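You operate a simulated robot arm through the tools that you are given. There is no shell and no other tool.

Carry out the task below with a simulated two-armed robot. There is one attempt and no reset: what you move stays moved.

Task
Find the worn brass bush and put it in the blue bin.
Fine: try the orange NO GO gauge in all three; the gauge sinks into the worn one; stand it back in its hole.

It is judged by the outcome, as a careful person would: the job done as asked, and still so three seconds after it is handed in. It fails if anything else is knocked over, pushed out of place, dropped, spilled or broken.

Robot
Two 6-joint arms with two-finger parallel grippers on one trunk that stands fixed in place. Base frame: the origin is at the foot of the trunk, x ahead of it, y to its left, z up; the work surface is at about z = 0.85. Lengths are in m, angles in degrees, forces in N, time in s.
The left shoulder is at [0.28, 0.185, 1.155], the right one opposite. With the tool pointing down near the work surface each hand reaches from about 0.54 to 0.92 m from the base axis, measured 20 degrees to its own side. Payload 1.57 kg a hand.
The TCP of each hand is the grasp point between the finger pads, 0.03 m short of the fingertips. In the tool frame z runs along the fingers and y along their closing line. Largest opening 0.08 m; finger width 0.017, thickness 0.012; the body of the gripper, 0.04 by 0.082 m, starts 0.08 m behind the TCP.
Orientation is that of the tool frame in the base frame, as a unit quaternion [x, y, z, w]. With the fingers straight down and closing along the base's y, the tool's x points along the base's -x, its y along +y and its z along -z.

Tools
- The arms move only by the tool drive_tool. It takes "left_targets", "right_targets" or both (then of equal length, played together; a hand with none holds still); each is a list of rows, each a list of 7 numbers: the opening, from 0 (shut) to 1 (fully open), then the shift along the tool's x, y, z in m, then the turn, a rotation vector about the tool's x, y, z in degrees. In form: [[jaw, x, y, z, rx, ry, rz], ...]. A call has 1 to 20 rows; each row shifts and turns the commanded pose from where the row before left it, along the tool's axes as they then stand. Each row takes 0.2 s and may step no farther than 0.05 m and 8.6 degrees from the row before; otherwise, or with a gripper value out of range, the whole call is refused. Where a pose cannot be reached the arm comes as near as it can. A force on the tool above 40 N (or 10 N above the force at the start of the call, whichever is more), or a blocked arm, ends the call early, and 0.2 s more pass. The fingers move at their own pace (about 0.153 m/s each) and stop on an object; they squeeze with about 41 N. The grip force told is the motor's: it shows also when the fingers shut on nothing. Time passes only in rows, and 0.2 s behind the last, so rows that do not move let the fingers close. It gives the time, the measured TCP pose, the force on the tool (base axes), the opening and the grip force at its end, in the units of the frame above (readings bear some noise), with the torque about the TCP (base axes, N m) and any sound that the robot's microphone picked up.
- Cameras (640 x 400 px; columns grow to the right, rows downward): "scene" is now at [0.2319, 0.0218, 1.5904]; the picture's right is [0.29, -0.96, 0.00], its down [-0.75, -0.23, -0.62] and it looks along [0.60, 0.18, -0.78] (base axes); focal length 304 px, centre (320, 200). "left" rides on the left gripper at [0.072, 0.007, -0.122] in its tool frame; the picture's right is [-0.09, 1.00, 0.00], its down [-0.84, -0.08, -0.54] and it looks along [-0.54, -0.05, 0.84] (tool axes); focal length 238 px, centre (320, 200). "right" rides on the right gripper at [0.072, -0.007, -0.122] in its tool frame; the picture's right is [0.09, 1.00, 0.00], its down [-0.84, 0.08, -0.54] and it looks along [-0.54, 0.05, 0.84] (tool axes); focal length 238 px, centre (320, 200). There is no depth. A picture from a camera that has moved, and an enlarged one, comes with that camera's place and axes in the base frame and with its lens.
- camera(camera): a new picture of that camera. No time passes.
- move_column(by): slides the trunk up (or, below 0, down) by that many m; the arms and the scene camera ride with it, the base frame stays. It gives what a move gives, with no picture.
- aim_head(pan, tilt): turns the head with the scene camera to pan (to the left, within 86 degrees either way) and tilt (down, from -29 to 69), counted from straight ahead of the robot. It gives what a move gives.
- zoom(camera, box): a new picture of the part [left, top, right, bottom] of that camera's present view, enlarged. No time passes.
- hand_in(): hands the job in; it is judged then, once.

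Nothing tells you positions but the pictures and the camera data. Unless the task says otherwise, let go and move clear before handing in.

The tools are called after "Call:" by a JSON object that holds its "api" and its "payload". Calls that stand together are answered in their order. drive_tool: Moves the arms, as the interface text tells. Its arguments: {"type":"object","properties":{"left_targets":{"type":"array","items":{"type":"array","items":{"type":"number"}}},"right_targets":{"type":"array","items":{"type":"array","items":{"type":"number"}}}},"required":[]} The other tools are called the same way: move_column (by) moves the trunk up or down; aim_head (pan, tilt) turns the head that bears the scene camera; camera (camera) takes a picture; zoom (camera, box) takes an enlarged picture of a part of a camera's view; hand_in () hands the job in.

At the start:

```text
clock: 0.0
left_position: [0.4819, 0.3735, 1.3288]
left_tcp_rot: [0.0, 1.0, 0.0, 0.0]
left_contact_force: [0.5, 0.5, 0.1]
left_wrist_torque: [0.02, 0.03, -0.01]
left_grip_width: 0.0799
left_finger_force: 0.0
right_position: [0.6031, -0.082, 1.2098]
right_tcp_rot: [0.0, 1.0, 0.0, 0.0]
right_contact_force: [0.0, 0.6, 0.2]
right_wrist_torque: [0.02, 0.04, -0.02]
right_grip_width: 0.08
right_finger_force: 0.0
trunk travel left (down, up): [-0.85, 0.14]
head pan, tilt (commanded): [17.0, 51.5]
```

scene: 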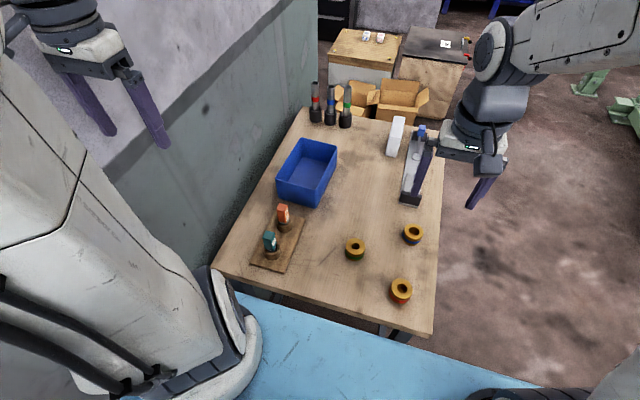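
right: 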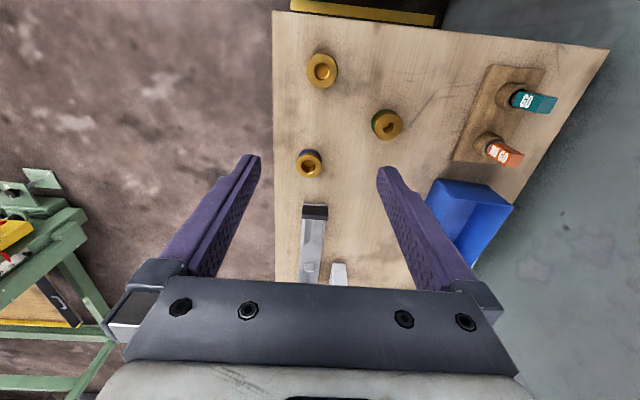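
left: 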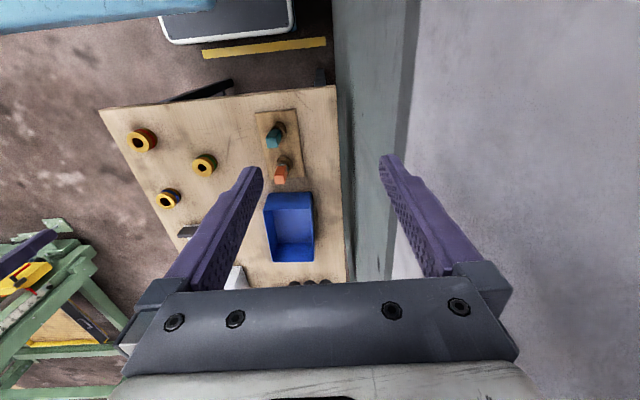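

I see a table with three brass bushes (with coloured bases), a gauge board with a teal and an orange gauge, and a blue bin. I'll enlarge the views first to locate things.

Call:
{"api": "zoom", "payload": {"camera": "scene", "box": [230, 180, 350, 280]}}

Call:
{"api": "zoom", "payload": {"camera": "scene", "box": [330, 210, 450, 310]}}

Call:
{"api": "zoom", "payload": {"camera": "right", "box": [440, 50, 600, 190]}}

Call:
{"api": "zoom", "payload": {"camera": "right", "box": [280, 40, 440, 190]}}

```text
4.00 times, centred on (290, 230) of scene
camera zoom: at [0.2319, 0.0218, 1.5904], right [0.29, -0.96, 0.0], down [-0.75, -0.23, -0.62], along [0.6, 0.18, -0.78], focal length 1214 px, centre (440, 80)
```

zoom: 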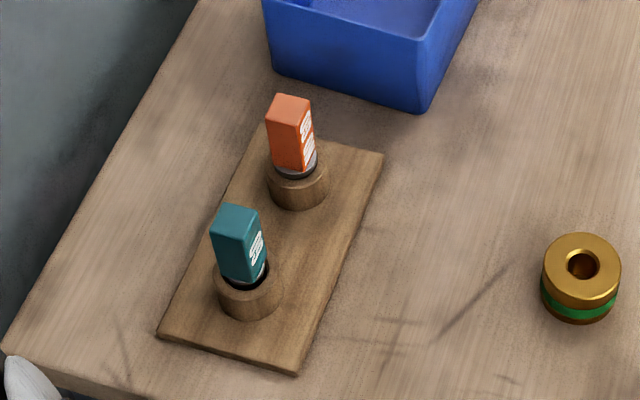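

```text
4.00 times, centred on (390, 260) of scene
camera zoom: at [0.2319, 0.0218, 1.5904], right [0.29, -0.96, 0.0], down [-0.75, -0.23, -0.62], along [0.6, 0.18, -0.78], focal length 1214 px, centre (40, -40)
```

zoom: 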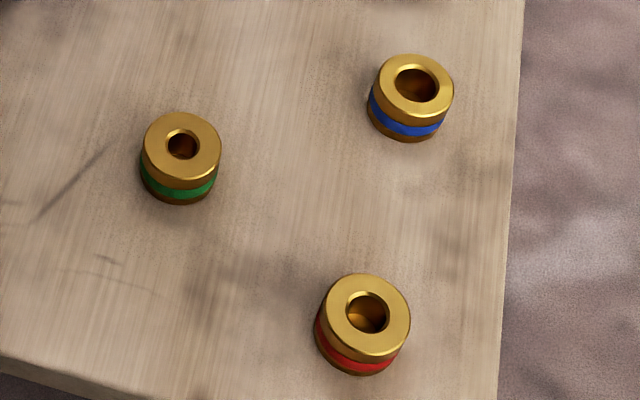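

```text
2.86 times, centred on (520, 120) of right
camera zoom: at [0.5325, -0.0884, 1.3312], right [-0.09, 1.0, 0.0], down [0.84, 0.08, 0.54], along [0.54, 0.05, -0.84], focal length 681 px, centre (-251, 429)
```

zoom: 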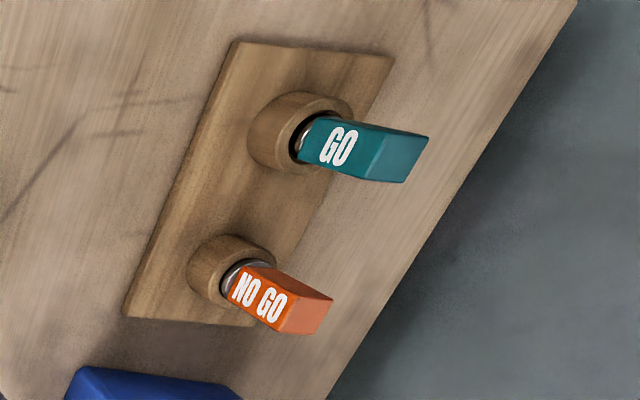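

```text
2.67 times, centred on (360, 115) of right
camera zoom: at [0.5325, -0.0884, 1.3312], right [-0.09, 1.0, 0.0], down [0.84, 0.08, 0.54], along [0.54, 0.05, -0.84], focal length 636 px, centre (213, 427)
```

zoom: 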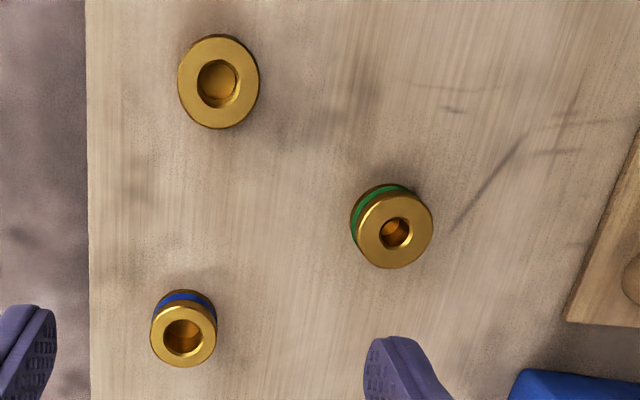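

The orange NO GO gauge stands in the far hole of the board at about (0.66, 0.255). The bushes are green at about (0.645, 0.05), red at (0.57, -0.083) and blue at (0.74, -0.093), with the bin around (0.88, 0.26). I'll bring the left hand over the gauge for a closer look.

Call:
{"api": "drive_tool", "payload": {"left_targets": [[1, -0.02, -0.0148, 0.028, 0, 0, 0], [1, -0.02, -0.0148, 0.028, 0, 0, 0], [1, -0.02, -0.0148, 0.028, 0, 0, 0], [1, -0.02, -0.0148, 0.028, 0, 0, 0], [1, -0.02, -0.0148, 0.028, 0, 0, 0], [1, -0.02, -0.0148, 0.028, 0, 0, 0], [1, -0.02, -0.0148, 0.028, 0, 0, 0], [1, -0.02, -0.0148, 0.028, 0, 0, 0], [1, 0, 0, 0, 0, 0, 0]]}}

Call:
{"api": "camera", "payload": {"camera": "left"}}

Call:
{"api": "camera", "payload": {"camera": "scene"}}

```text
clock: 2.0
left_position: [0.6438, 0.2559, 1.1041]
left_tcp_rot: [0.001, 1.0, 0.0, 0.0]
left_contact_force: [-0.2, 0.7, 0.1]
left_wrist_torque: [-0.03, 0.01, 0.03]
left_grip_width: 0.0801
left_finger_force: 0.1
right_position: [0.6047, -0.0817, 1.2094]
right_tcp_rot: [0.0, 1.0, -0.001, 0.0]
right_contact_force: [0.3, 0.3, -1.0]
right_wrist_torque: [0.01, 0.06, 0.01]
right_grip_width: 0.08
right_finger_force: 0.1
trunk travel left (down, up): [-0.85, 0.14]
head pan, tilt (commanded): [17.0, 51.5]
```

```text
taken
camera left: at [0.5716, 0.2618, 1.2259], right [0.09, 1.0, 0.0], down [0.84, -0.08, 0.54], along [0.54, -0.05, -0.84], focal length 238 px, centre (320, 200)
```

left: 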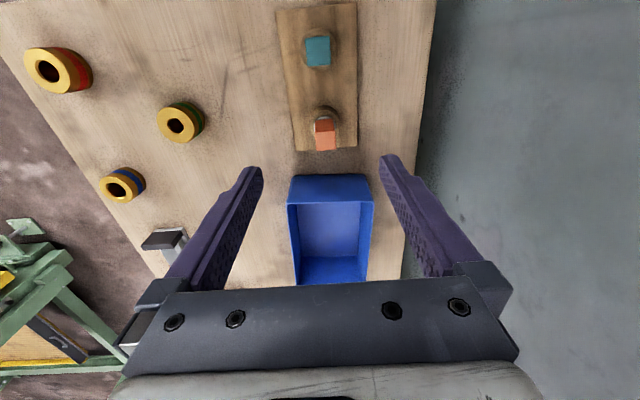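

```text
taken
camera scene: at [0.2323, 0.0217, 1.5903], right [0.29, -0.96, 0.0], down [-0.75, -0.23, -0.62], along [0.59, 0.18, -0.78], focal length 304 px, centre (320, 200)
```

scene: 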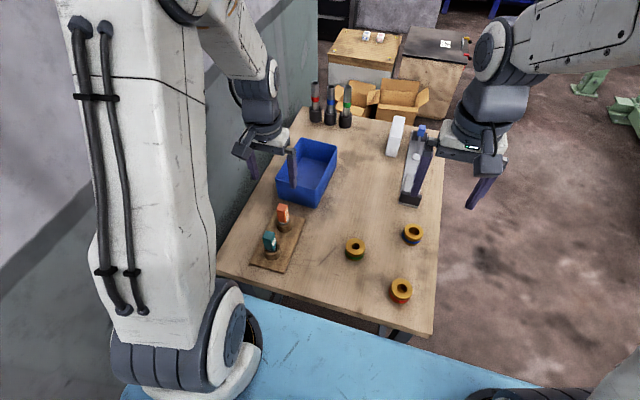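

Call:
{"api": "zoom", "payload": {"camera": "left", "box": [270, 60, 390, 160]}}

Call:
{"api": "zoom", "payload": {"camera": "left", "box": [20, 40, 220, 210]}}

Call:
{"api": "zoom", "payload": {"camera": "left", "box": [270, 0, 390, 100]}}

```text
4.00 times, centred on (330, 110) of left
camera zoom: at [0.5716, 0.2618, 1.2259], right [0.09, 1.0, 0.0], down [0.84, -0.08, 0.54], along [0.54, -0.05, -0.84], focal length 953 px, centre (280, 560)
```

zoom: 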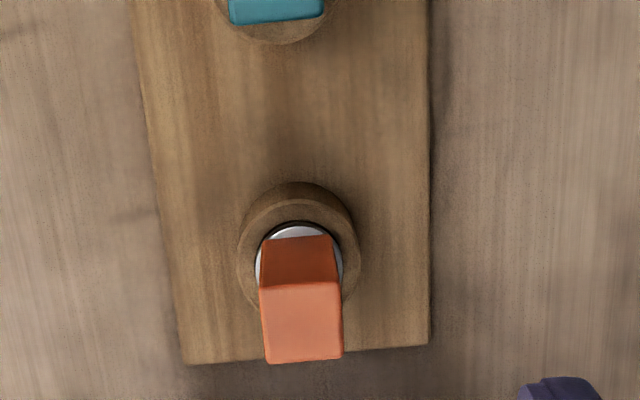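

```text
2.35 times, centred on (120, 125) of left
camera zoom: at [0.5716, 0.2618, 1.2259], right [0.09, 1.0, 0.0], down [0.84, -0.08, 0.54], along [0.54, -0.05, -0.84], focal length 561 px, centre (791, 376)
```

zoom: 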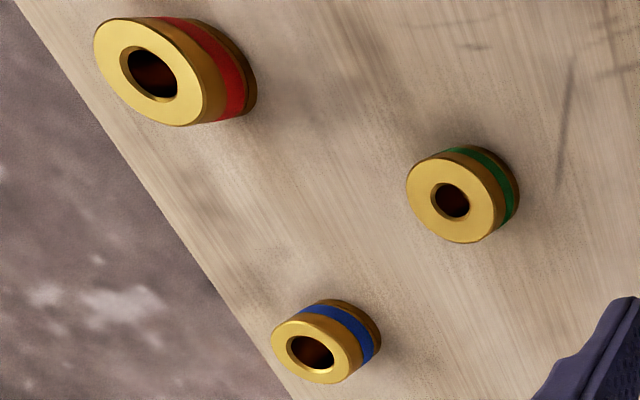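

```text
4.00 times, centred on (330, 50) of left
camera zoom: at [0.5716, 0.2618, 1.2259], right [0.09, 1.0, 0.0], down [0.84, -0.08, 0.54], along [0.54, -0.05, -0.84], focal length 953 px, centre (280, 800)
```

zoom: 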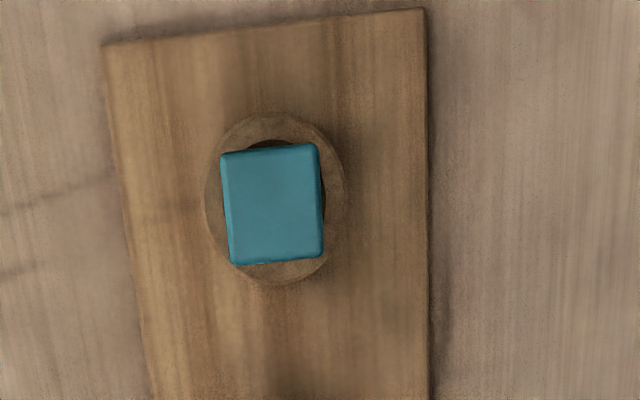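

The gauge handle is about 23 mm square, square to the base axes, with its top near z 0.956 and its axis at about (0.664, 0.260). I'll come down to just above it and check the centring.

Call:
{"api": "drive_tool", "payload": {"left_targets": [[1, -0.008, 0.0015, 0.035, 0, 0, 0], [1, -0.008, 0.0015, 0.035, 0, 0, 0], [1, -0.005, 0.001, 0.035, 0, 0, 0], [1, 0, 0, 0, 0, 0, 0]]}}

Call:
{"api": "camera", "payload": {"camera": "left"}}

Call:
{"api": "zoom", "payload": {"camera": "scene", "box": [220, 130, 380, 280]}}

```text
clock: 3.0
left_position: [0.6633, 0.2589, 1.001]
left_tcp_rot: [-0.001, 1.0, 0.0, 0.0]
left_contact_force: [-0.4, 0.2, -0.6]
left_wrist_torque: [-0.01, 0.01, -0.02]
left_grip_width: 0.0803
left_finger_force: 0.0
right_position: [0.6044, -0.0809, 1.2096]
right_tcp_rot: [0.001, 1.0, 0.0, 0.0]
right_contact_force: [-0.7, 0.3, -0.2]
right_wrist_torque: [0.01, -0.01, -0.04]
right_grip_width: 0.0799
right_finger_force: 0.1
trunk travel left (down, up): [-0.85, 0.14]
head pan, tilt (commanded): [17.0, 51.5]
```

```text
taken
camera left: at [0.5921, 0.2656, 1.122], right [0.09, 1.0, 0.0], down [0.84, -0.08, 0.54], along [0.54, -0.05, -0.84], focal length 238 px, centre (320, 200)
```

left: 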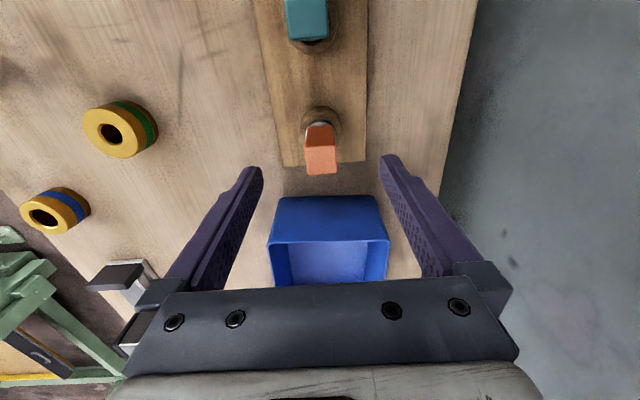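

```text
2.67 times, centred on (300, 205) of scene
camera zoom: at [0.2321, 0.0218, 1.5904], right [0.29, -0.96, 0.0], down [-0.75, -0.23, -0.62], along [0.59, 0.18, -0.78], focal length 810 px, centre (373, 187)
```

zoom: 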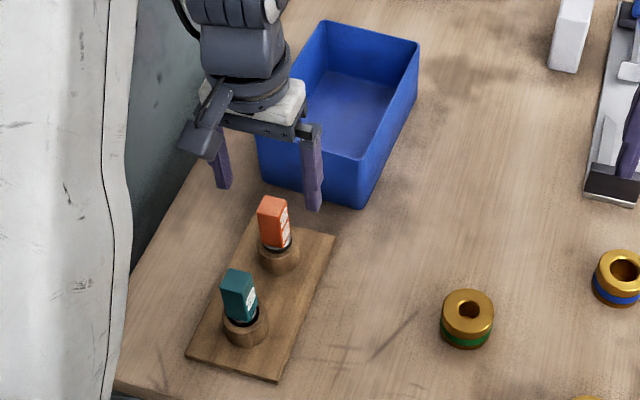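

Call:
{"api": "zoom", "payload": {"camera": "left", "box": [260, 90, 380, 190]}}

```text
4.00 times, centred on (320, 140) of left
camera zoom: at [0.5921, 0.2656, 1.122], right [0.09, 1.0, 0.0], down [0.84, -0.08, 0.54], along [0.54, -0.05, -0.84], focal length 953 px, centre (320, 440)
```

zoom: 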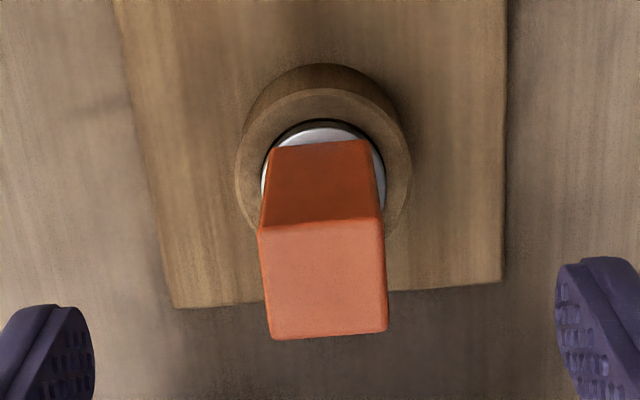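

The gauge handle is centred at about (0.6656, 0.260), spanning z 0.899 to 0.951, so I'll go down with the TCP to z 0.932 and check before closing.

Call:
{"api": "drive_tool", "payload": {"left_targets": [[1, -0.0023, 0.001, 0.02, 0, 0, 0], [1, 0, 0, 0.025, 0, 0, 0], [1, 0, 0, 0.024, 0, 0, 0], [1, 0, 0, 0, 0, 0, 0]]}}

Call:
{"api": "camera", "payload": {"camera": "left"}}

Call:
{"api": "zoom", "payload": {"camera": "scene", "box": [230, 160, 350, 280]}}

```text
clock: 4.0
left_position: [0.6653, 0.2597, 0.93]
left_tcp_rot: [0.0, 1.0, 0.0, 0.0]
left_contact_force: [0.6, 0.0, 0.6]
left_wrist_torque: [0.01, 0.0, 0.0]
left_grip_width: 0.0799
left_finger_force: 0.1
right_position: [0.6032, -0.0812, 1.209]
right_tcp_rot: [0.0, 1.0, 0.0, 0.0]
right_contact_force: [0.3, 0.8, -0.2]
right_wrist_torque: [0.01, 0.04, 0.02]
right_grip_width: 0.0801
right_finger_force: 0.0
trunk travel left (down, up): [-0.85, 0.14]
head pan, tilt (commanded): [17.0, 51.5]
```

```text
taken
camera left: at [0.5945, 0.2654, 1.0536], right [0.09, 1.0, 0.0], down [0.84, -0.08, 0.54], along [0.54, -0.05, -0.84], focal length 238 px, centre (320, 200)
```

left: 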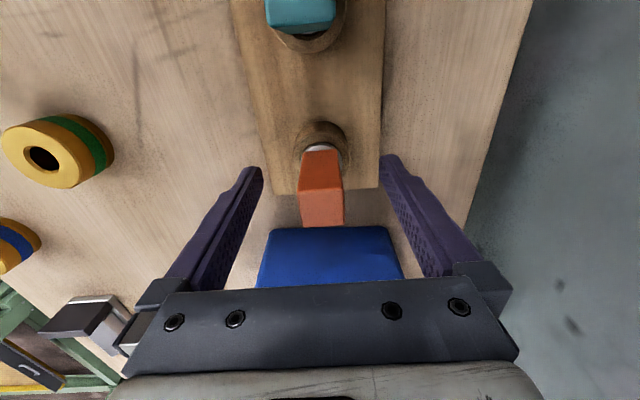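

```text
3.33 times, centred on (290, 220) of scene
camera zoom: at [0.2321, 0.0218, 1.5904], right [0.29, -0.96, 0.0], down [-0.75, -0.23, -0.62], along [0.59, 0.18, -0.78], focal length 1012 px, centre (420, 133)
```

zoom: 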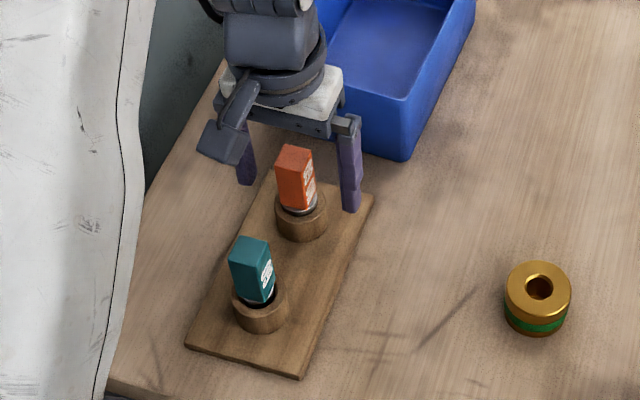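

The handle sits centred between the fingers, so I'll close on it gently.

Call:
{"api": "drive_tool", "payload": {"left_targets": [[0.6, 0, 0, 0, 0, 0, 0], [0.4, 0, 0, 0, 0, 0, 0], [0.3, 0, 0, 0, 0, 0, 0], [0.0, 0, 0, 0, 0, 0, 0], [0.0, 0, 0, 0, 0, 0, 0]]}}

Call:
{"api": "camera", "payload": {"camera": "left"}}

```text
clock: 5.2
left_position: [0.6664, 0.2599, 0.9316]
left_tcp_rot: [0.0, 1.0, 0.0, -0.001]
left_contact_force: [0.0, 0.3, 1.3]
left_wrist_torque: [0.01, -0.01, 0.0]
left_grip_width: 0.0238
left_finger_force: 35.5
right_position: [0.6041, -0.083, 1.2096]
right_tcp_rot: [0.0, 1.0, 0.0, 0.0]
right_contact_force: [0.1, 0.5, 0.0]
right_wrist_torque: [-0.02, 0.01, 0.0]
right_grip_width: 0.0798
right_finger_force: 0.0
trunk travel left (down, up): [-0.85, 0.14]
head pan, tilt (commanded): [17.0, 51.5]
```

```text
taken
camera left: at [0.5944, 0.2654, 1.0539], right [0.09, 1.0, 0.0], down [0.84, -0.08, 0.54], along [0.54, -0.05, -0.84], focal length 238 px, centre (320, 200)
```

left: 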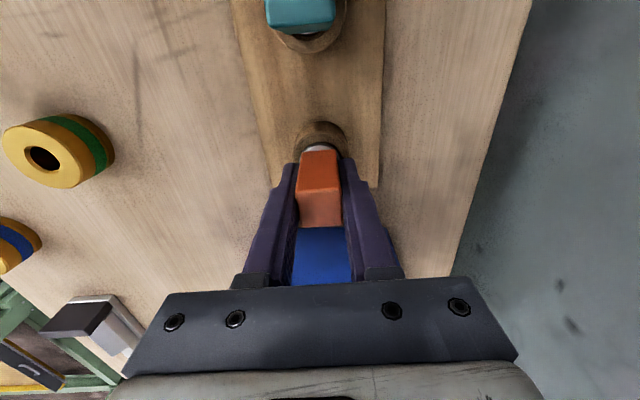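

The gauge is held (23.8 mm across). I'll lift it straight up out of its hole.

Call:
{"api": "drive_tool", "payload": {"left_targets": [[0, 0, 0, -0.01, 0, 0, 0], [0, 0, 0, -0.02, 0, 0, 0], [0, 0, 0, -0.03, 0, 0, 0], [0, 0, 0, -0.03, 0, 0, 0], [0, 0, 0, -0.03, 0, 0, 0], [0, 0, 0, 0, 0, 0, 0]]}}

Call:
{"api": "camera", "payload": {"camera": "left"}}

Call:
{"api": "zoom", "payload": {"camera": "scene", "box": [230, 140, 350, 260]}}

```text
clock: 6.6
left_position: [0.6646, 0.2595, 1.0508]
left_tcp_rot: [-0.001, 1.0, 0.0, 0.0]
left_contact_force: [1.1, 0.8, -1.6]
left_wrist_torque: [-0.02, -0.02, 0.0]
left_grip_width: 0.0236
left_finger_force: 35.9
right_position: [0.6026, -0.0818, 1.2099]
right_tcp_rot: [0.0, 1.0, 0.001, 0.0]
right_contact_force: [0.1, -0.3, -0.4]
right_wrist_torque: [-0.02, -0.02, -0.01]
right_grip_width: 0.0801
right_finger_force: 0.0
trunk travel left (down, up): [-0.85, 0.14]
head pan, tilt (commanded): [17.0, 51.5]
```

```text
taken
camera left: at [0.5935, 0.266, 1.1738], right [0.09, 1.0, 0.0], down [0.84, -0.08, 0.54], along [0.54, -0.05, -0.84], focal length 238 px, centre (320, 200)
```

left: 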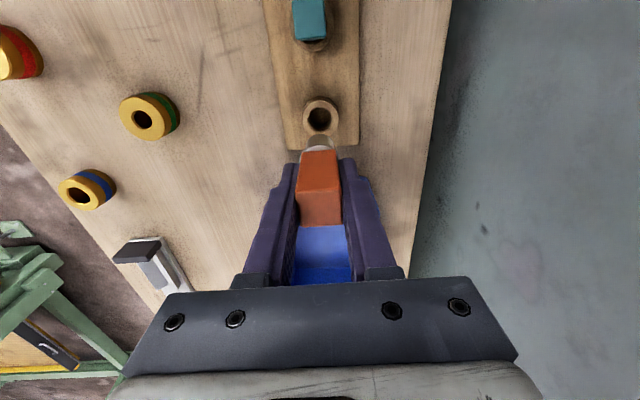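

```text
3.33 times, centred on (290, 200) of scene
camera zoom: at [0.2318, 0.0217, 1.5904], right [0.29, -0.96, 0.0], down [-0.75, -0.23, -0.62], along [0.6, 0.18, -0.78], focal length 1012 px, centre (420, 200)
```

zoom: 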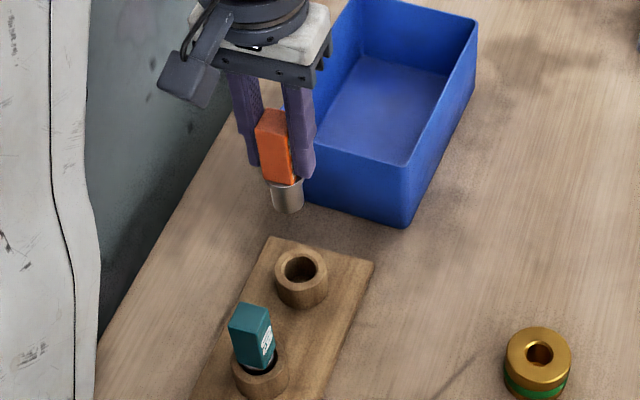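

The gauge came free cleanly. I'll measure the plug and the empty hole before testing.

Call:
{"api": "zoom", "payload": {"camera": "left", "box": [270, 80, 370, 165]}}

Call:
{"api": "zoom", "payload": {"camera": "scene", "box": [265, 165, 345, 235]}}

Call:
{"api": "zoom", "payload": {"camera": "left", "box": [50, 80, 190, 220]}}

```text
4.71 times, centred on (320, 122) of left
camera zoom: at [0.5935, 0.266, 1.1738], right [0.09, 1.0, 0.0], down [0.84, -0.08, 0.54], along [0.54, -0.05, -0.84], focal length 1122 px, centre (320, 565)
```

zoom: 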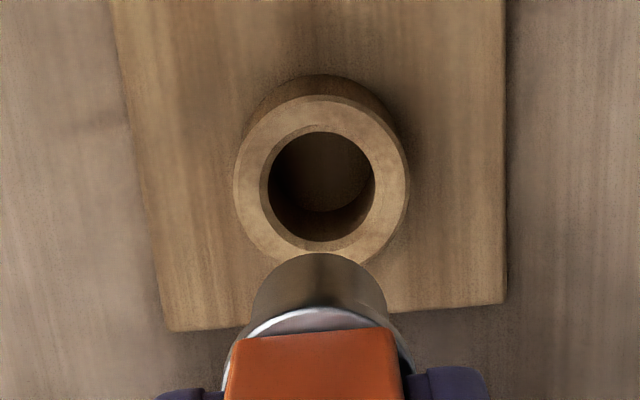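

```text
5.71 times, centred on (305, 200) of scene
camera zoom: at [0.2318, 0.0217, 1.5904], right [0.29, -0.96, 0.0], down [-0.75, -0.23, -0.62], along [0.6, 0.18, -0.78], focal length 1735 px, centre (406, 200)
```

zoom: 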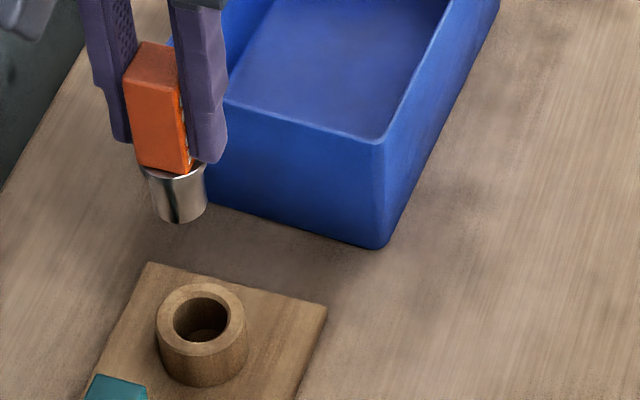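

```text
2.86 times, centred on (120, 150) of left
camera zoom: at [0.5935, 0.266, 1.1738], right [0.09, 1.0, 0.0], down [0.84, -0.08, 0.54], along [0.54, -0.05, -0.84], focal length 681 px, centre (891, 343)
```

zoom: 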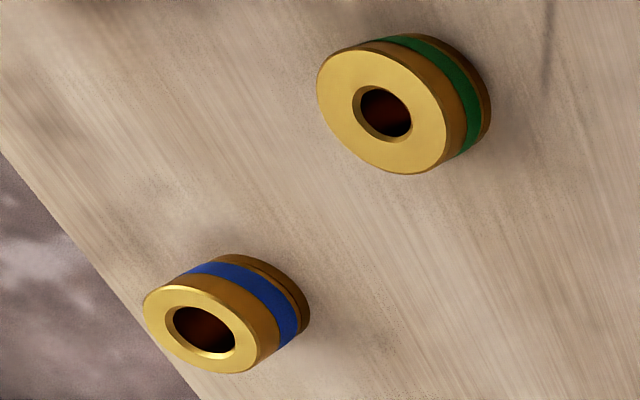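

The plug is about 25 mm across and 28 mm long, and the empty hole is at about (0.665, 0.260). I'll move the right hand well out of the way to the right, then bring the gauge over the green bush at about (0.647, 0.048).

Call:
{"api": "drive_tool", "payload": {"right_targets": [[1, 0.006, -0.042, -0.016, 0, 0, 0], [1, 0.006, -0.042, -0.016, 0, 0, 0], [1, 0.006, -0.042, -0.016, 0, 0, 0], [1, 0.006, -0.042, -0.016, 0, 0, 0], [1, 0.006, -0.042, -0.016, 0, 0, 0], [1, 0.006, -0.042, -0.016, 0, 0, 0]]}}

Call:
{"api": "drive_tool", "payload": {"left_targets": [[0, 0.002, -0.03, -0.003, 0, 0, 0], [0, 0.002, -0.03, 0, 0, 0, 0], [0, 0.002, -0.03, 0, 0, 0, 0], [0, 0.003, -0.03, 0, 0, 0, 0], [0, 0.003, -0.03, 0, 0, 0, 0], [0, 0.003, -0.03, 0, 0, 0, 0], [0, 0.003, -0.03, 0.003, 0, 0, 0], [0, 0, 0, 0, 0, 0, 0]]}}

Call:
{"api": "camera", "payload": {"camera": "left"}}

Call:
{"api": "camera", "payload": {"camera": "scene"}}

```text
clock: 8.0
left_position: [0.6651, 0.2599, 1.0506]
left_tcp_rot: [0.0, 1.0, -0.001, 0.0]
left_contact_force: [-0.1, 0.6, -1.1]
left_wrist_torque: [-0.04, -0.01, 0.01]
left_grip_width: 0.0235
left_finger_force: 36.1
right_position: [0.5664, -0.3347, 1.3047]
right_tcp_rot: [-0.001, 1.0, 0.0, -0.001]
right_contact_force: [-0.6, 0.0, 0.2]
right_wrist_torque: [-0.01, 0.01, -0.01]
right_grip_width: 0.08
right_finger_force: 0.1
trunk travel left (down, up): [-0.85, 0.14]
head pan, tilt (commanded): [17.0, 51.5]
```

```text
clock: 9.8
left_position: [0.6461, 0.0498, 1.0496]
left_tcp_rot: [0.0, 1.0, 0.001, 0.0]
left_contact_force: [0.6, 0.4, -1.9]
left_wrist_torque: [0.03, 0.0, 0.02]
left_grip_width: 0.0234
left_finger_force: 36.0
right_position: [0.5674, -0.3342, 1.3044]
right_tcp_rot: [-0.001, 1.0, 0.001, -0.001]
right_contact_force: [-0.8, -0.1, 0.3]
right_wrist_torque: [0.01, 0.02, 0.02]
right_grip_width: 0.0802
right_finger_force: 0.0
trunk travel left (down, up): [-0.85, 0.14]
head pan, tilt (commanded): [17.0, 51.5]
```

```text
taken
camera left: at [0.5752, 0.0555, 1.1733], right [0.09, 1.0, 0.0], down [0.84, -0.08, 0.54], along [0.54, -0.05, -0.84], focal length 238 px, centre (320, 200)
```

left: 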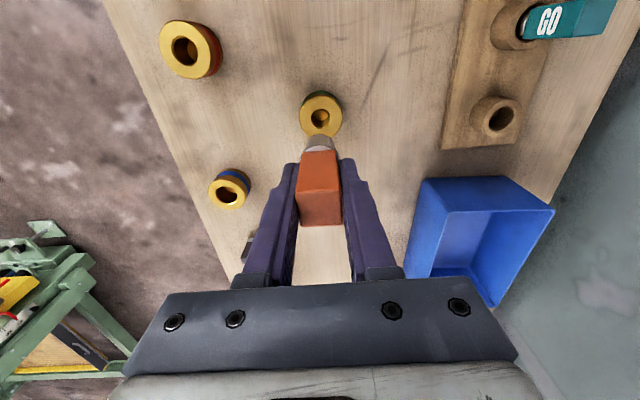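

```text
taken
camera scene: at [0.232, 0.0215, 1.5904], right [0.29, -0.96, 0.0], down [-0.75, -0.23, -0.62], along [0.6, 0.18, -0.78], focal length 304 px, centre (320, 200)
```

scene: 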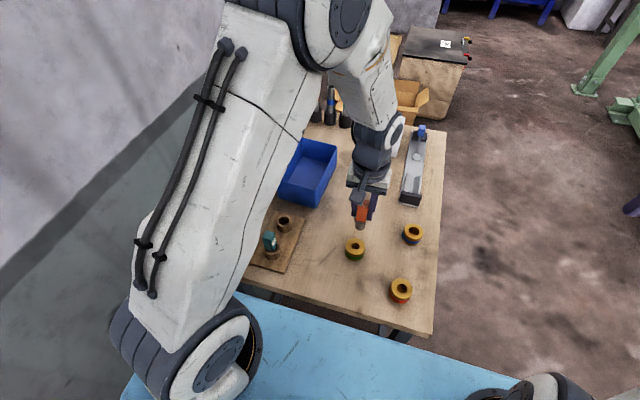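

Call:
{"api": "zoom", "payload": {"camera": "left", "box": [270, 80, 370, 165]}}

Call:
{"api": "zoom", "payload": {"camera": "left", "box": [140, 10, 260, 110]}}

Call:
{"api": "zoom", "payload": {"camera": "left", "box": [190, 150, 270, 220]}}

Call:
{"api": "zoom", "payload": {"camera": "scene", "box": [310, 170, 430, 270]}}

```text
4.71 times, centred on (320, 122) of left
camera zoom: at [0.5752, 0.0555, 1.1733], right [0.09, 1.0, 0.0], down [0.84, -0.08, 0.54], along [0.54, -0.05, -0.84], focal length 1122 px, centre (320, 565)
```

zoom: 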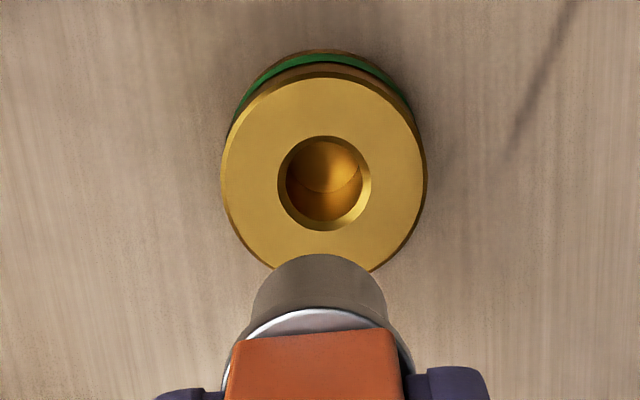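

```text
4.00 times, centred on (200, 60) of left
camera zoom: at [0.5752, 0.0555, 1.1733], right [0.09, 1.0, 0.0], down [0.84, -0.08, 0.54], along [0.54, -0.05, -0.84], focal length 953 px, centre (800, 760)
```

zoom: 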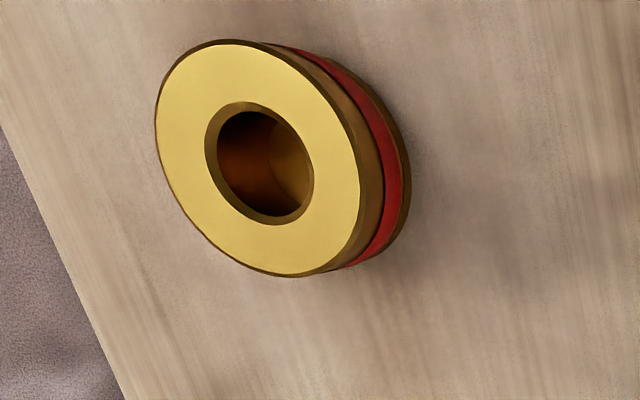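

```text
5.71 times, centred on (230, 185) of left
camera zoom: at [0.5752, 0.0555, 1.1733], right [0.09, 1.0, 0.0], down [0.84, -0.08, 0.54], along [0.54, -0.05, -0.84], focal length 1362 px, centre (834, 286)
```

zoom: 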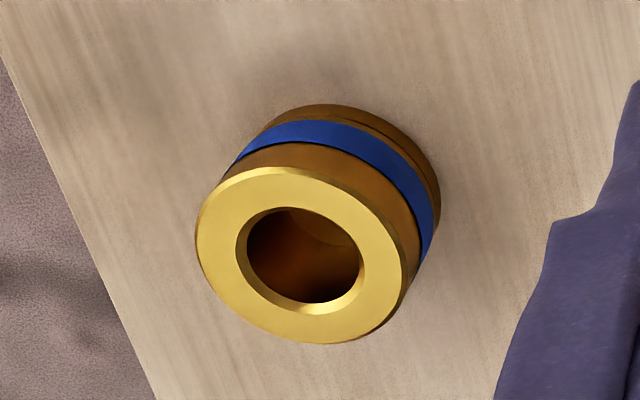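

```text
4.00 times, centred on (370, 220) of scene
camera zoom: at [0.232, 0.0215, 1.5904], right [0.29, -0.96, 0.0], down [-0.75, -0.23, -0.62], along [0.6, 0.18, -0.78], focal length 1214 px, centre (120, 120)
```

zoom: 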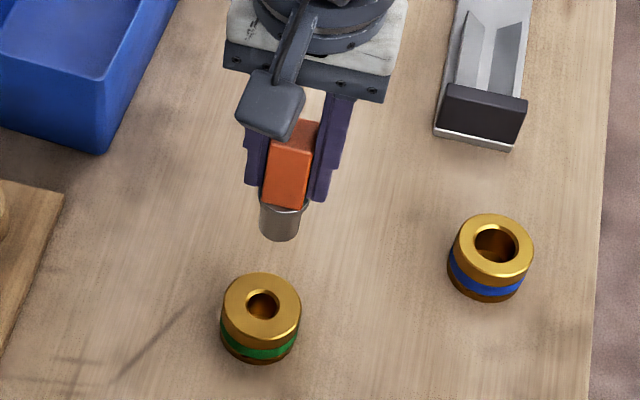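

The plug measures about 23.6 mm, and the bores look like about 20 mm (green), 24 mm (red) and 27 mm (blue). I still need to test each one. I'll lower the gauge to just above the green bush and check the alignment.

Call:
{"api": "drive_tool", "payload": {"left_targets": [[0, -0.0005, 0.0014, 0.025, 0, 0, 0], [0, 0, 0, 0.025, 0, 0, 0], [0, 0, 0, 0.02, 0, 0, 0], [0, 0, 0, 0.016, 0, 0, 0], [0, 0, 0, 0, 0, 0, 0]]}}

Call:
{"api": "zoom", "payload": {"camera": "left", "box": [260, 60, 380, 180]}}

Call:
{"api": "zoom", "payload": {"camera": "scene", "box": [320, 200, 400, 270]}}

```text
clock: 11.0
left_position: [0.6482, 0.0507, 0.9641]
left_tcp_rot: [0.0, 1.0, -0.001, -0.001]
left_contact_force: [-0.7, -0.3, -1.2]
left_wrist_torque: [-0.05, -0.03, 0.01]
left_grip_width: 0.0235
left_finger_force: 35.5
right_position: [0.5668, -0.3333, 1.3047]
right_tcp_rot: [-0.001, 1.0, 0.0, 0.0]
right_contact_force: [-0.2, 0.6, 0.2]
right_wrist_torque: [-0.01, 0.01, -0.01]
right_grip_width: 0.0798
right_finger_force: 0.1
trunk travel left (down, up): [-0.85, 0.14]
head pan, tilt (commanded): [17.0, 51.5]
```

```text
3.33 times, centred on (320, 120) of left
camera zoom: at [0.576, 0.0574, 1.0872], right [0.09, 1.0, 0.0], down [0.84, -0.08, 0.54], along [0.54, -0.05, -0.84], focal length 794 px, centre (320, 467)
```

zoom: 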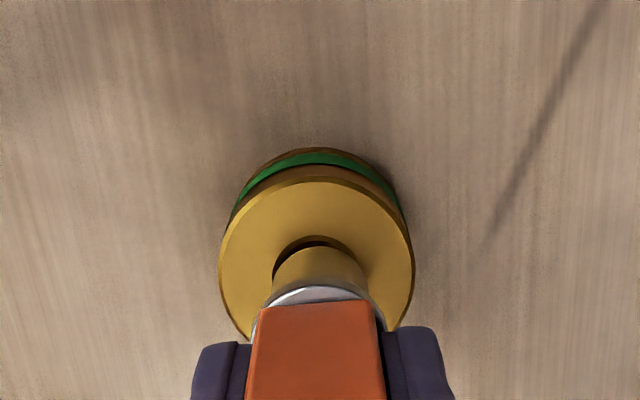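

```text
5.71 times, centred on (360, 235) of scene
camera zoom: at [0.2321, 0.0217, 1.5904], right [0.29, -0.96, 0.0], down [-0.75, -0.23, -0.62], along [0.59, 0.18, -0.78], focal length 1735 px, centre (91, 0)
```

zoom: 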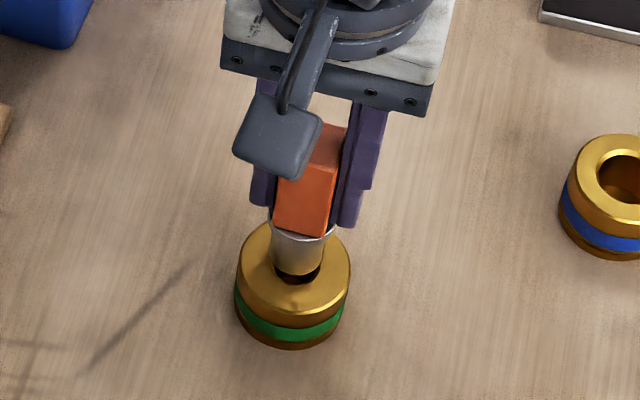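

The plug hangs about 1 cm above the green bush, aligned to within about 1 mm. I'll shift it slightly and ease it down in small steps, watching the force.

Call:
{"api": "drive_tool", "payload": {"left_targets": [[0, 0, -0.0008, 0.003, 0, 0, 0], [0, 0, 0, 0.003, 0, 0, 0], [0, 0, 0, 0.002, 0, 0, 0], [0, 0, 0, 0, 0, 0, 0]]}}

Call:
{"api": "zoom", "payload": {"camera": "scene", "box": [320, 200, 400, 270]}}

Call:
{"api": "zoom", "payload": {"camera": "left", "box": [260, 60, 380, 180]}}

```text
clock: 12.0
left_position: [0.6478, 0.0505, 0.9565]
left_tcp_rot: [0.001, 1.0, 0.0, 0.0]
left_contact_force: [-0.5, -0.3, -1.4]
left_wrist_torque: [-0.03, -0.01, 0.01]
left_grip_width: 0.0236
left_finger_force: 35.9
right_position: [0.5674, -0.3345, 1.3051]
right_tcp_rot: [0.0, 1.0, 0.0, 0.0]
right_contact_force: [-0.9, 0.2, -1.3]
right_wrist_torque: [0.0, -0.03, 0.0]
right_grip_width: 0.08
right_finger_force: 0.0
trunk travel left (down, up): [-0.85, 0.14]
head pan, tilt (commanded): [17.0, 51.5]
```

```text
5.71 times, centred on (360, 235) of scene
camera zoom: at [0.2319, 0.0216, 1.5904], right [0.29, -0.96, 0.0], down [-0.75, -0.23, -0.62], along [0.6, 0.18, -0.78], focal length 1735 px, centre (91, 0)
```

zoom: 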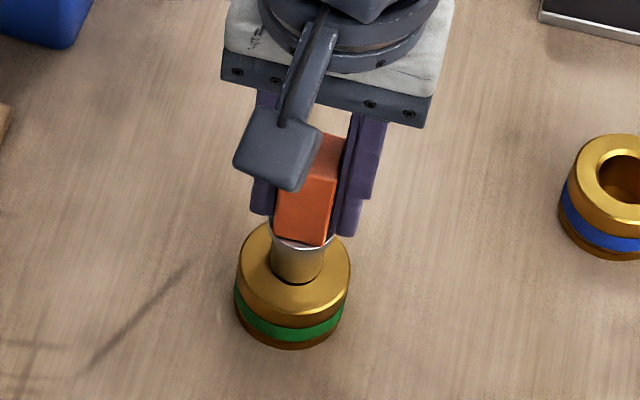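

```text
3.33 times, centred on (320, 120) of left
camera zoom: at [0.5763, 0.0567, 1.0793], right [0.09, 1.0, 0.0], down [0.84, -0.08, 0.54], along [0.54, -0.05, -0.84], focal length 794 px, centre (320, 467)
```

zoom: 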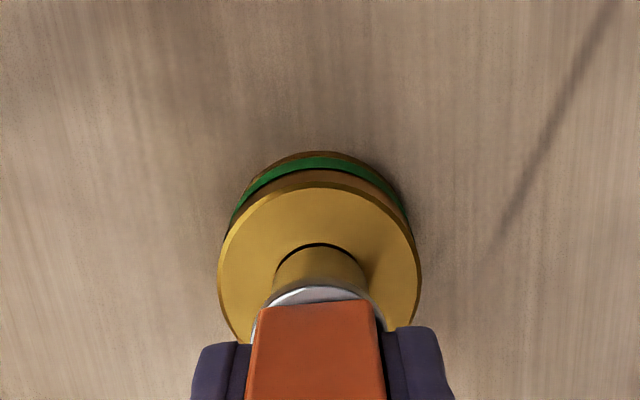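

Alignment looks good and the gap is a few millimetres. I'll continue down in 1 mm steps.

Call:
{"api": "drive_tool", "payload": {"left_targets": [[0, 0, 0, 0.001, 0, 0, 0], [0, 0, 0, 0.001, 0, 0, 0], [0, 0, 0, 0.001, 0, 0, 0], [0, 0, 0, 0, 0, 0, 0]]}}

```text
clock: 13.0
left_position: [0.6464, 0.0496, 0.9545]
left_tcp_rot: [0.001, 1.0, 0.0, 0.001]
left_contact_force: [-7.3, 4.3, 30.1]
left_wrist_torque: [0.23, 0.28, 0.03]
left_grip_width: 0.0239
left_finger_force: 36.1
right_position: [0.5662, -0.3352, 1.3047]
right_tcp_rot: [0.001, 1.0, 0.0, 0.001]
right_contact_force: [0.8, 0.7, 0.0]
right_wrist_torque: [0.01, 0.0, -0.03]
right_grip_width: 0.08
right_finger_force: 0.0
trunk travel left (down, up): [-0.85, 0.14]
head pan, tilt (commanded): [17.0, 51.5]
```

The gauge met the green bush at TCP z 0.9545 with a 30 N upward push. The sideways force suggests it is about 1 mm off, so I'll look, back off and retry slightly shifted to be sure.

Call:
{"api": "drive_tool", "payload": {"left_targets": [[0, 0, 0, -0.002, 0, 0, 0], [0, 0.001, 0.0007, 0, 0, 0, 0], [0, 0, 0, 0.001, 0, 0, 0], [0, 0, 0, 0.0007, 0, 0, 0], [0, 0, 0, 0, 0, 0, 0]]}}

Call:
{"api": "zoom", "payload": {"camera": "scene", "box": [320, 200, 400, 270]}}

Call:
{"api": "zoom", "payload": {"camera": "left", "box": [260, 60, 380, 180]}}

```text
clock: 14.2
left_position: [0.6468, 0.0493, 0.9557]
left_tcp_rot: [0.0, 1.0, 0.0, 0.002]
left_contact_force: [1.4, -0.7, 19.0]
left_wrist_torque: [0.03, -0.1, -0.03]
left_grip_width: 0.0236
left_finger_force: 35.9
right_position: [0.5666, -0.3337, 1.3032]
right_tcp_rot: [0.0, 1.0, 0.001, 0.0]
right_contact_force: [-0.5, 0.0, 1.4]
right_wrist_torque: [-0.01, 0.01, 0.01]
right_grip_width: 0.08
right_finger_force: 0.0
trunk travel left (down, up): [-0.85, 0.14]
head pan, tilt (commanded): [17.0, 51.5]
```

```text
5.71 times, centred on (360, 235) of scene
camera zoom: at [0.2312, 0.0216, 1.5907], right [0.29, -0.96, 0.0], down [-0.75, -0.23, -0.62], along [0.6, 0.18, -0.78], focal length 1735 px, centre (91, 0)
```

zoom: 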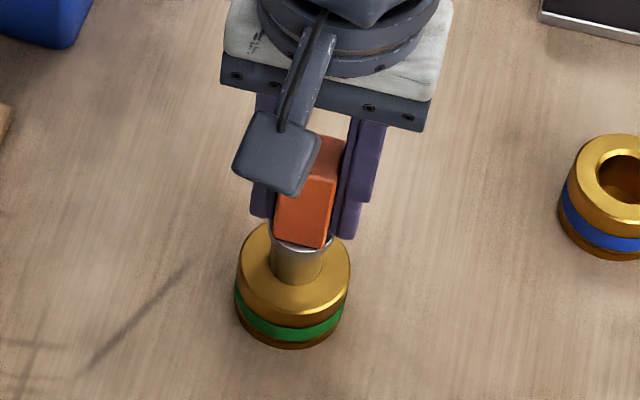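

```text
3.33 times, centred on (320, 120) of left
camera zoom: at [0.5755, 0.0567, 1.0773], right [0.09, 1.0, 0.0], down [0.84, -0.08, 0.54], along [0.54, -0.05, -0.84], focal length 794 px, centre (320, 467)
```

zoom: 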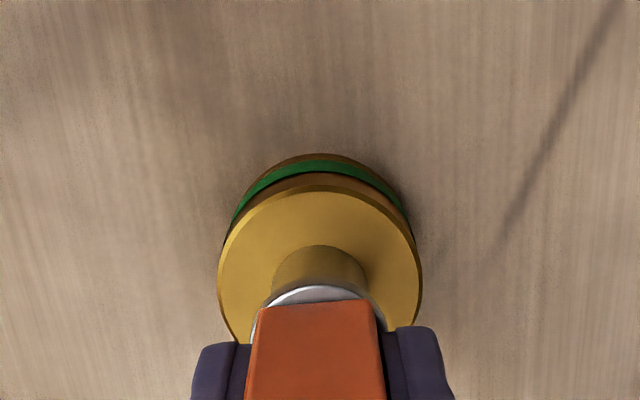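

The gauge is now centred on the green bush (no side force) and still stands on its mouth with 19 N of push. It doesn't sink, so green is sound. I'll lift off and go to the red bush at about (0.567, -0.081).

Call:
{"api": "drive_tool", "payload": {"left_targets": [[0, 0, 0, -0.006, 0, 0, 0], [0, 0, 0, -0.02, 0, 0, 0], [0, 0, 0, -0.035, 0, 0, 0], [0, 0, 0, -0.0357, 0, 0, 0], [0, 0.02, -0.033, 0, 0, 0, 0], [0, 0.02, -0.033, 0, 0, 0, 0], [0, 0.02, -0.033, 0, 0, 0, 0], [0, 0.02, -0.0334, 0, 0, 0, 0], [0, 0, 0, 0, 0, 0, 0], [0, 0, 0, 0, 0, 0, 0]]}}

Call:
{"api": "camera", "payload": {"camera": "left"}}

Call:
{"api": "zoom", "payload": {"camera": "left", "box": [270, 80, 370, 165]}}

Call:
{"api": "camera", "payload": {"camera": "scene"}}

```text
clock: 16.4
left_position: [0.5673, -0.0828, 1.0498]
left_tcp_rot: [0.0, 1.0, -0.001, 0.0]
left_contact_force: [0.2, -0.2, -1.4]
left_wrist_torque: [-0.01, 0.0, -0.01]
left_grip_width: 0.0236
left_finger_force: 35.6
right_position: [0.5676, -0.3337, 1.3041]
right_tcp_rot: [0.0, 1.0, 0.0, 0.001]
right_contact_force: [-0.2, -0.1, -0.3]
right_wrist_torque: [-0.04, 0.01, -0.03]
right_grip_width: 0.0802
right_finger_force: 0.0
trunk travel left (down, up): [-0.85, 0.14]
head pan, tilt (commanded): [17.0, 51.5]
```

```text
taken
camera left: at [0.4956, -0.0753, 1.173], right [0.09, 1.0, 0.0], down [0.84, -0.08, 0.54], along [0.54, -0.05, -0.84], focal length 238 px, centre (320, 200)
```

left: 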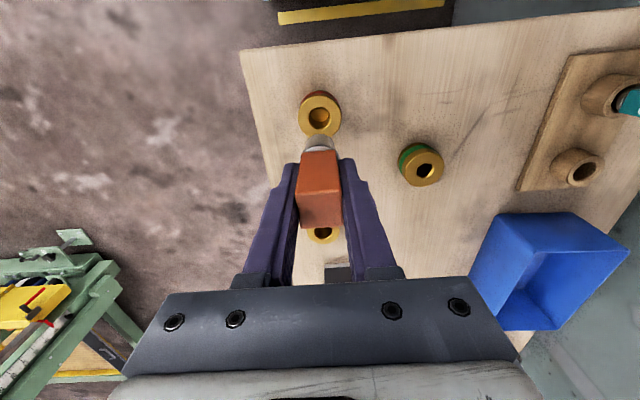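

```text
4.71 times, centred on (320, 122) of left
camera zoom: at [0.4956, -0.0753, 1.173], right [0.09, 1.0, 0.0], down [0.84, -0.08, 0.54], along [0.54, -0.05, -0.84], focal length 1122 px, centre (320, 565)
```

zoom: 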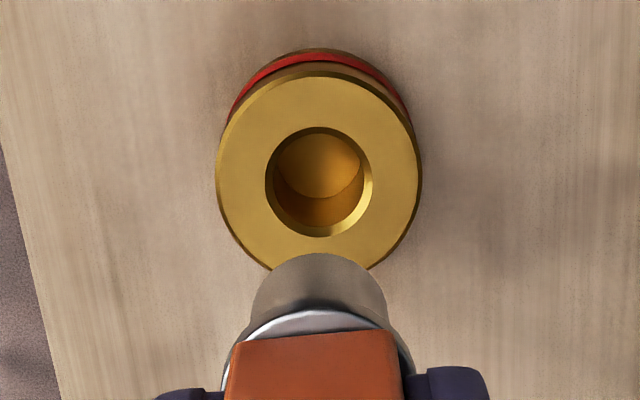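

```text
taken
camera scene: at [0.232, 0.0217, 1.5904], right [0.29, -0.96, 0.0], down [-0.75, -0.23, -0.62], along [0.6, 0.18, -0.78], focal length 304 px, centre (320, 200)
```

scene: 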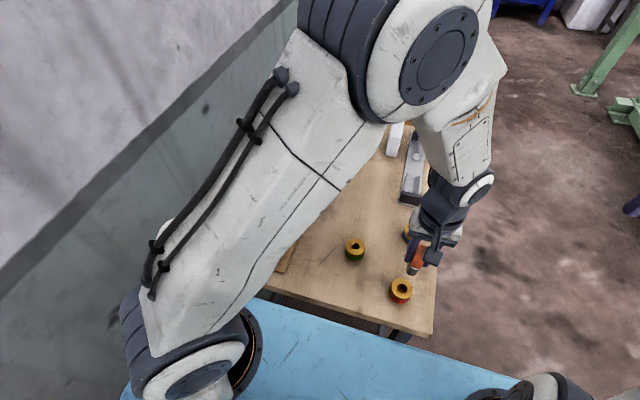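

Over the red bush the mouth centre sits about 1 mm toward the robot from the plug axis. I'll correct that and lower in steps.

Call:
{"api": "drive_tool", "payload": {"left_targets": [[0, 0.0009, 0, 0.03, 0, 0, 0], [0, 0, 0, 0.03, 0, 0, 0], [0, 0, 0, 0.02, 0, 0, 0], [0, 0, 0, 0.01, 0, 0, 0], [0, 0, 0, 0.002, 0, 0, 0], [0, 0, 0, 0.002, 0, 0, 0], [0, 0, 0, 0, 0, 0, 0]]}}

Call:
{"api": "zoom", "payload": {"camera": "scene", "box": [370, 230, 450, 310]}}

Call:
{"api": "zoom", "payload": {"camera": "left", "box": [260, 60, 380, 180]}}

```text
clock: 18.0
left_position: [0.5655, -0.081, 0.957]
left_tcp_rot: [0.0, 1.0, 0.001, 0.0]
left_contact_force: [-0.5, 0.1, -1.6]
left_wrist_torque: [-0.01, -0.01, 0.02]
left_grip_width: 0.0235
left_finger_force: 35.6
right_position: [0.5671, -0.3341, 1.3045]
right_tcp_rot: [0.0, 1.0, 0.0, 0.0]
right_contact_force: [0.7, 0.2, -0.6]
right_wrist_torque: [0.0, 0.01, 0.04]
right_grip_width: 0.0798
right_finger_force: 0.0
trunk travel left (down, up): [-0.85, 0.14]
head pan, tilt (commanded): [17.0, 51.5]
```

```text
5.00 times, centred on (410, 270) of scene
camera zoom: at [0.232, 0.0216, 1.5904], right [0.29, -0.96, 0.0], down [-0.75, -0.23, -0.62], along [0.6, 0.18, -0.78], focal length 1518 px, centre (-130, -150)
```

zoom: 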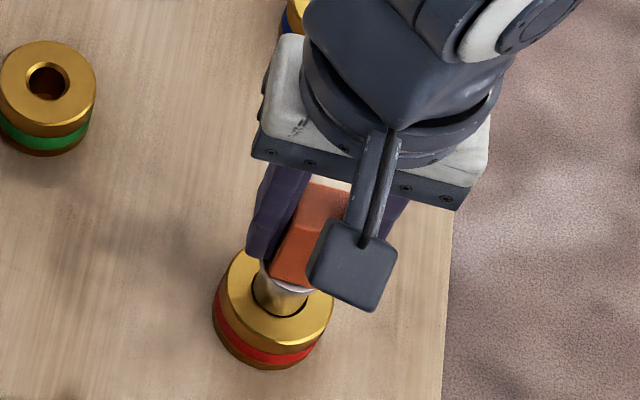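

```text
3.33 times, centred on (320, 120) of left
camera zoom: at [0.4944, -0.075, 1.0789], right [0.09, 1.0, 0.0], down [0.84, -0.08, 0.54], along [0.54, -0.05, -0.84], focal length 794 px, centre (320, 467)
```

zoom: 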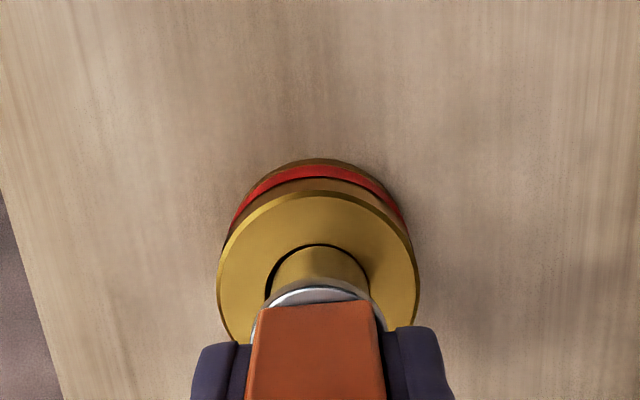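

Call:
{"api": "drive_tool", "payload": {"left_targets": [[0, 0, 0, 0.001, 0, 0, 0], [0, 0, 0, 0.001, 0, 0, 0], [0, 0, 0, 0.001, 0, 0, 0], [0, 0, 0, 0, 0, 0, 0]]}}

```text
clock: 19.0
left_position: [0.5655, -0.0815, 0.9534]
left_tcp_rot: [-0.001, 1.0, 0.0, 0.001]
left_contact_force: [3.6, 0.7, 4.0]
left_wrist_torque: [0.02, -0.06, -0.02]
left_grip_width: 0.0234
left_finger_force: 36.4
right_position: [0.5671, -0.335, 1.3044]
right_tcp_rot: [0.0, 1.0, 0.0, 0.0]
right_contact_force: [-0.2, 0.2, -0.3]
right_wrist_torque: [0.02, 0.0, -0.02]
right_grip_width: 0.08
right_finger_force: 0.0
trunk travel left (down, up): [-0.85, 0.14]
head pan, tilt (commanded): [17.0, 51.5]
```

Light contact, with the chamfer pushing the gauge slightly toward +x. I'll follow it by half a millimetre and keep going down slowly.

Call:
{"api": "drive_tool", "payload": {"left_targets": [[0, -0.0005, 0, 0, 0, 0, 0], [0, 0, 0, 0.0007, 0, 0, 0], [0, 0, 0, 0.0007, 0, 0, 0], [0, 0, 0, 0, 0, 0, 0]]}}

```text
clock: 20.0
left_position: [0.5671, -0.0821, 0.9535]
left_tcp_rot: [0.0, 1.0, -0.001, 0.001]
left_contact_force: [5.3, 2.1, 24.9]
left_wrist_torque: [0.12, -0.2, 0.03]
left_grip_width: 0.0236
left_finger_force: 35.9
right_position: [0.5658, -0.3342, 1.3047]
right_tcp_rot: [0.0, 1.0, 0.0, 0.0]
right_contact_force: [-0.2, -0.2, 0.3]
right_wrist_torque: [-0.03, -0.01, 0.01]
right_grip_width: 0.0802
right_finger_force: 0.0
trunk travel left (down, up): [-0.85, 0.14]
head pan, tilt (commanded): [17.0, 51.5]
```

Call:
{"api": "drive_tool", "payload": {"left_targets": [[0, 0, 0, -0.0015, 0, 0, 0], [0, -0.0006, 0.0003, 0, 0, 0, 0], [0, 0, 0, 0.0007, 0, 0, 0], [0, 0, 0, 0.0007, 0, 0, 0], [0, 0, 0, 0, 0, 0, 0]]}}

Call:
{"api": "zoom", "payload": {"camera": "scene", "box": [370, 230, 450, 310]}}

Call:
{"api": "zoom", "payload": {"camera": "left", "box": [260, 60, 380, 180]}}

```text
clock: 21.2
left_position: [0.5661, -0.0819, 0.9541]
left_tcp_rot: [0.0, 1.0, -0.001, 0.001]
left_contact_force: [1.0, -3.6, 27.9]
left_wrist_torque: [-0.21, -0.01, 0.02]
left_grip_width: 0.0236
left_finger_force: 35.9
right_position: [0.5666, -0.3352, 1.3042]
right_tcp_rot: [0.0, 1.0, -0.001, 0.0]
right_contact_force: [0.0, 0.0, 0.4]
right_wrist_torque: [-0.04, 0.02, 0.01]
right_grip_width: 0.0801
right_finger_force: 0.0
trunk travel left (down, up): [-0.85, 0.14]
head pan, tilt (commanded): [17.0, 51.5]
```

```text
5.00 times, centred on (410, 270) of scene
camera zoom: at [0.231, 0.0216, 1.5908], right [0.29, -0.96, 0.0], down [-0.75, -0.23, -0.62], along [0.6, 0.18, -0.78], focal length 1518 px, centre (-130, -150)
```

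zoom: 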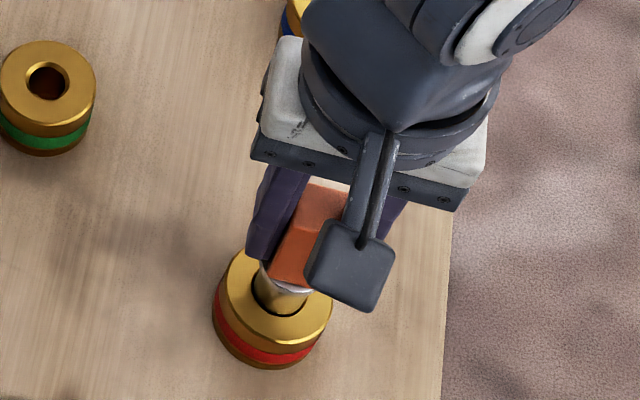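

```text
3.33 times, centred on (320, 120) of left
camera zoom: at [0.4952, -0.0753, 1.0756], right [0.09, 1.0, 0.0], down [0.84, -0.08, 0.54], along [0.54, -0.05, -0.84], focal length 794 px, centre (320, 467)
```

zoom: 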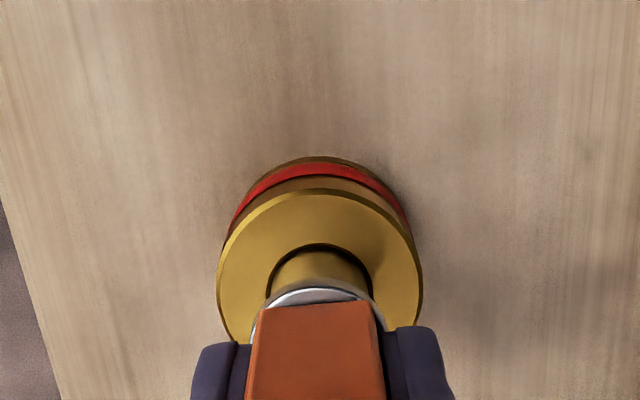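

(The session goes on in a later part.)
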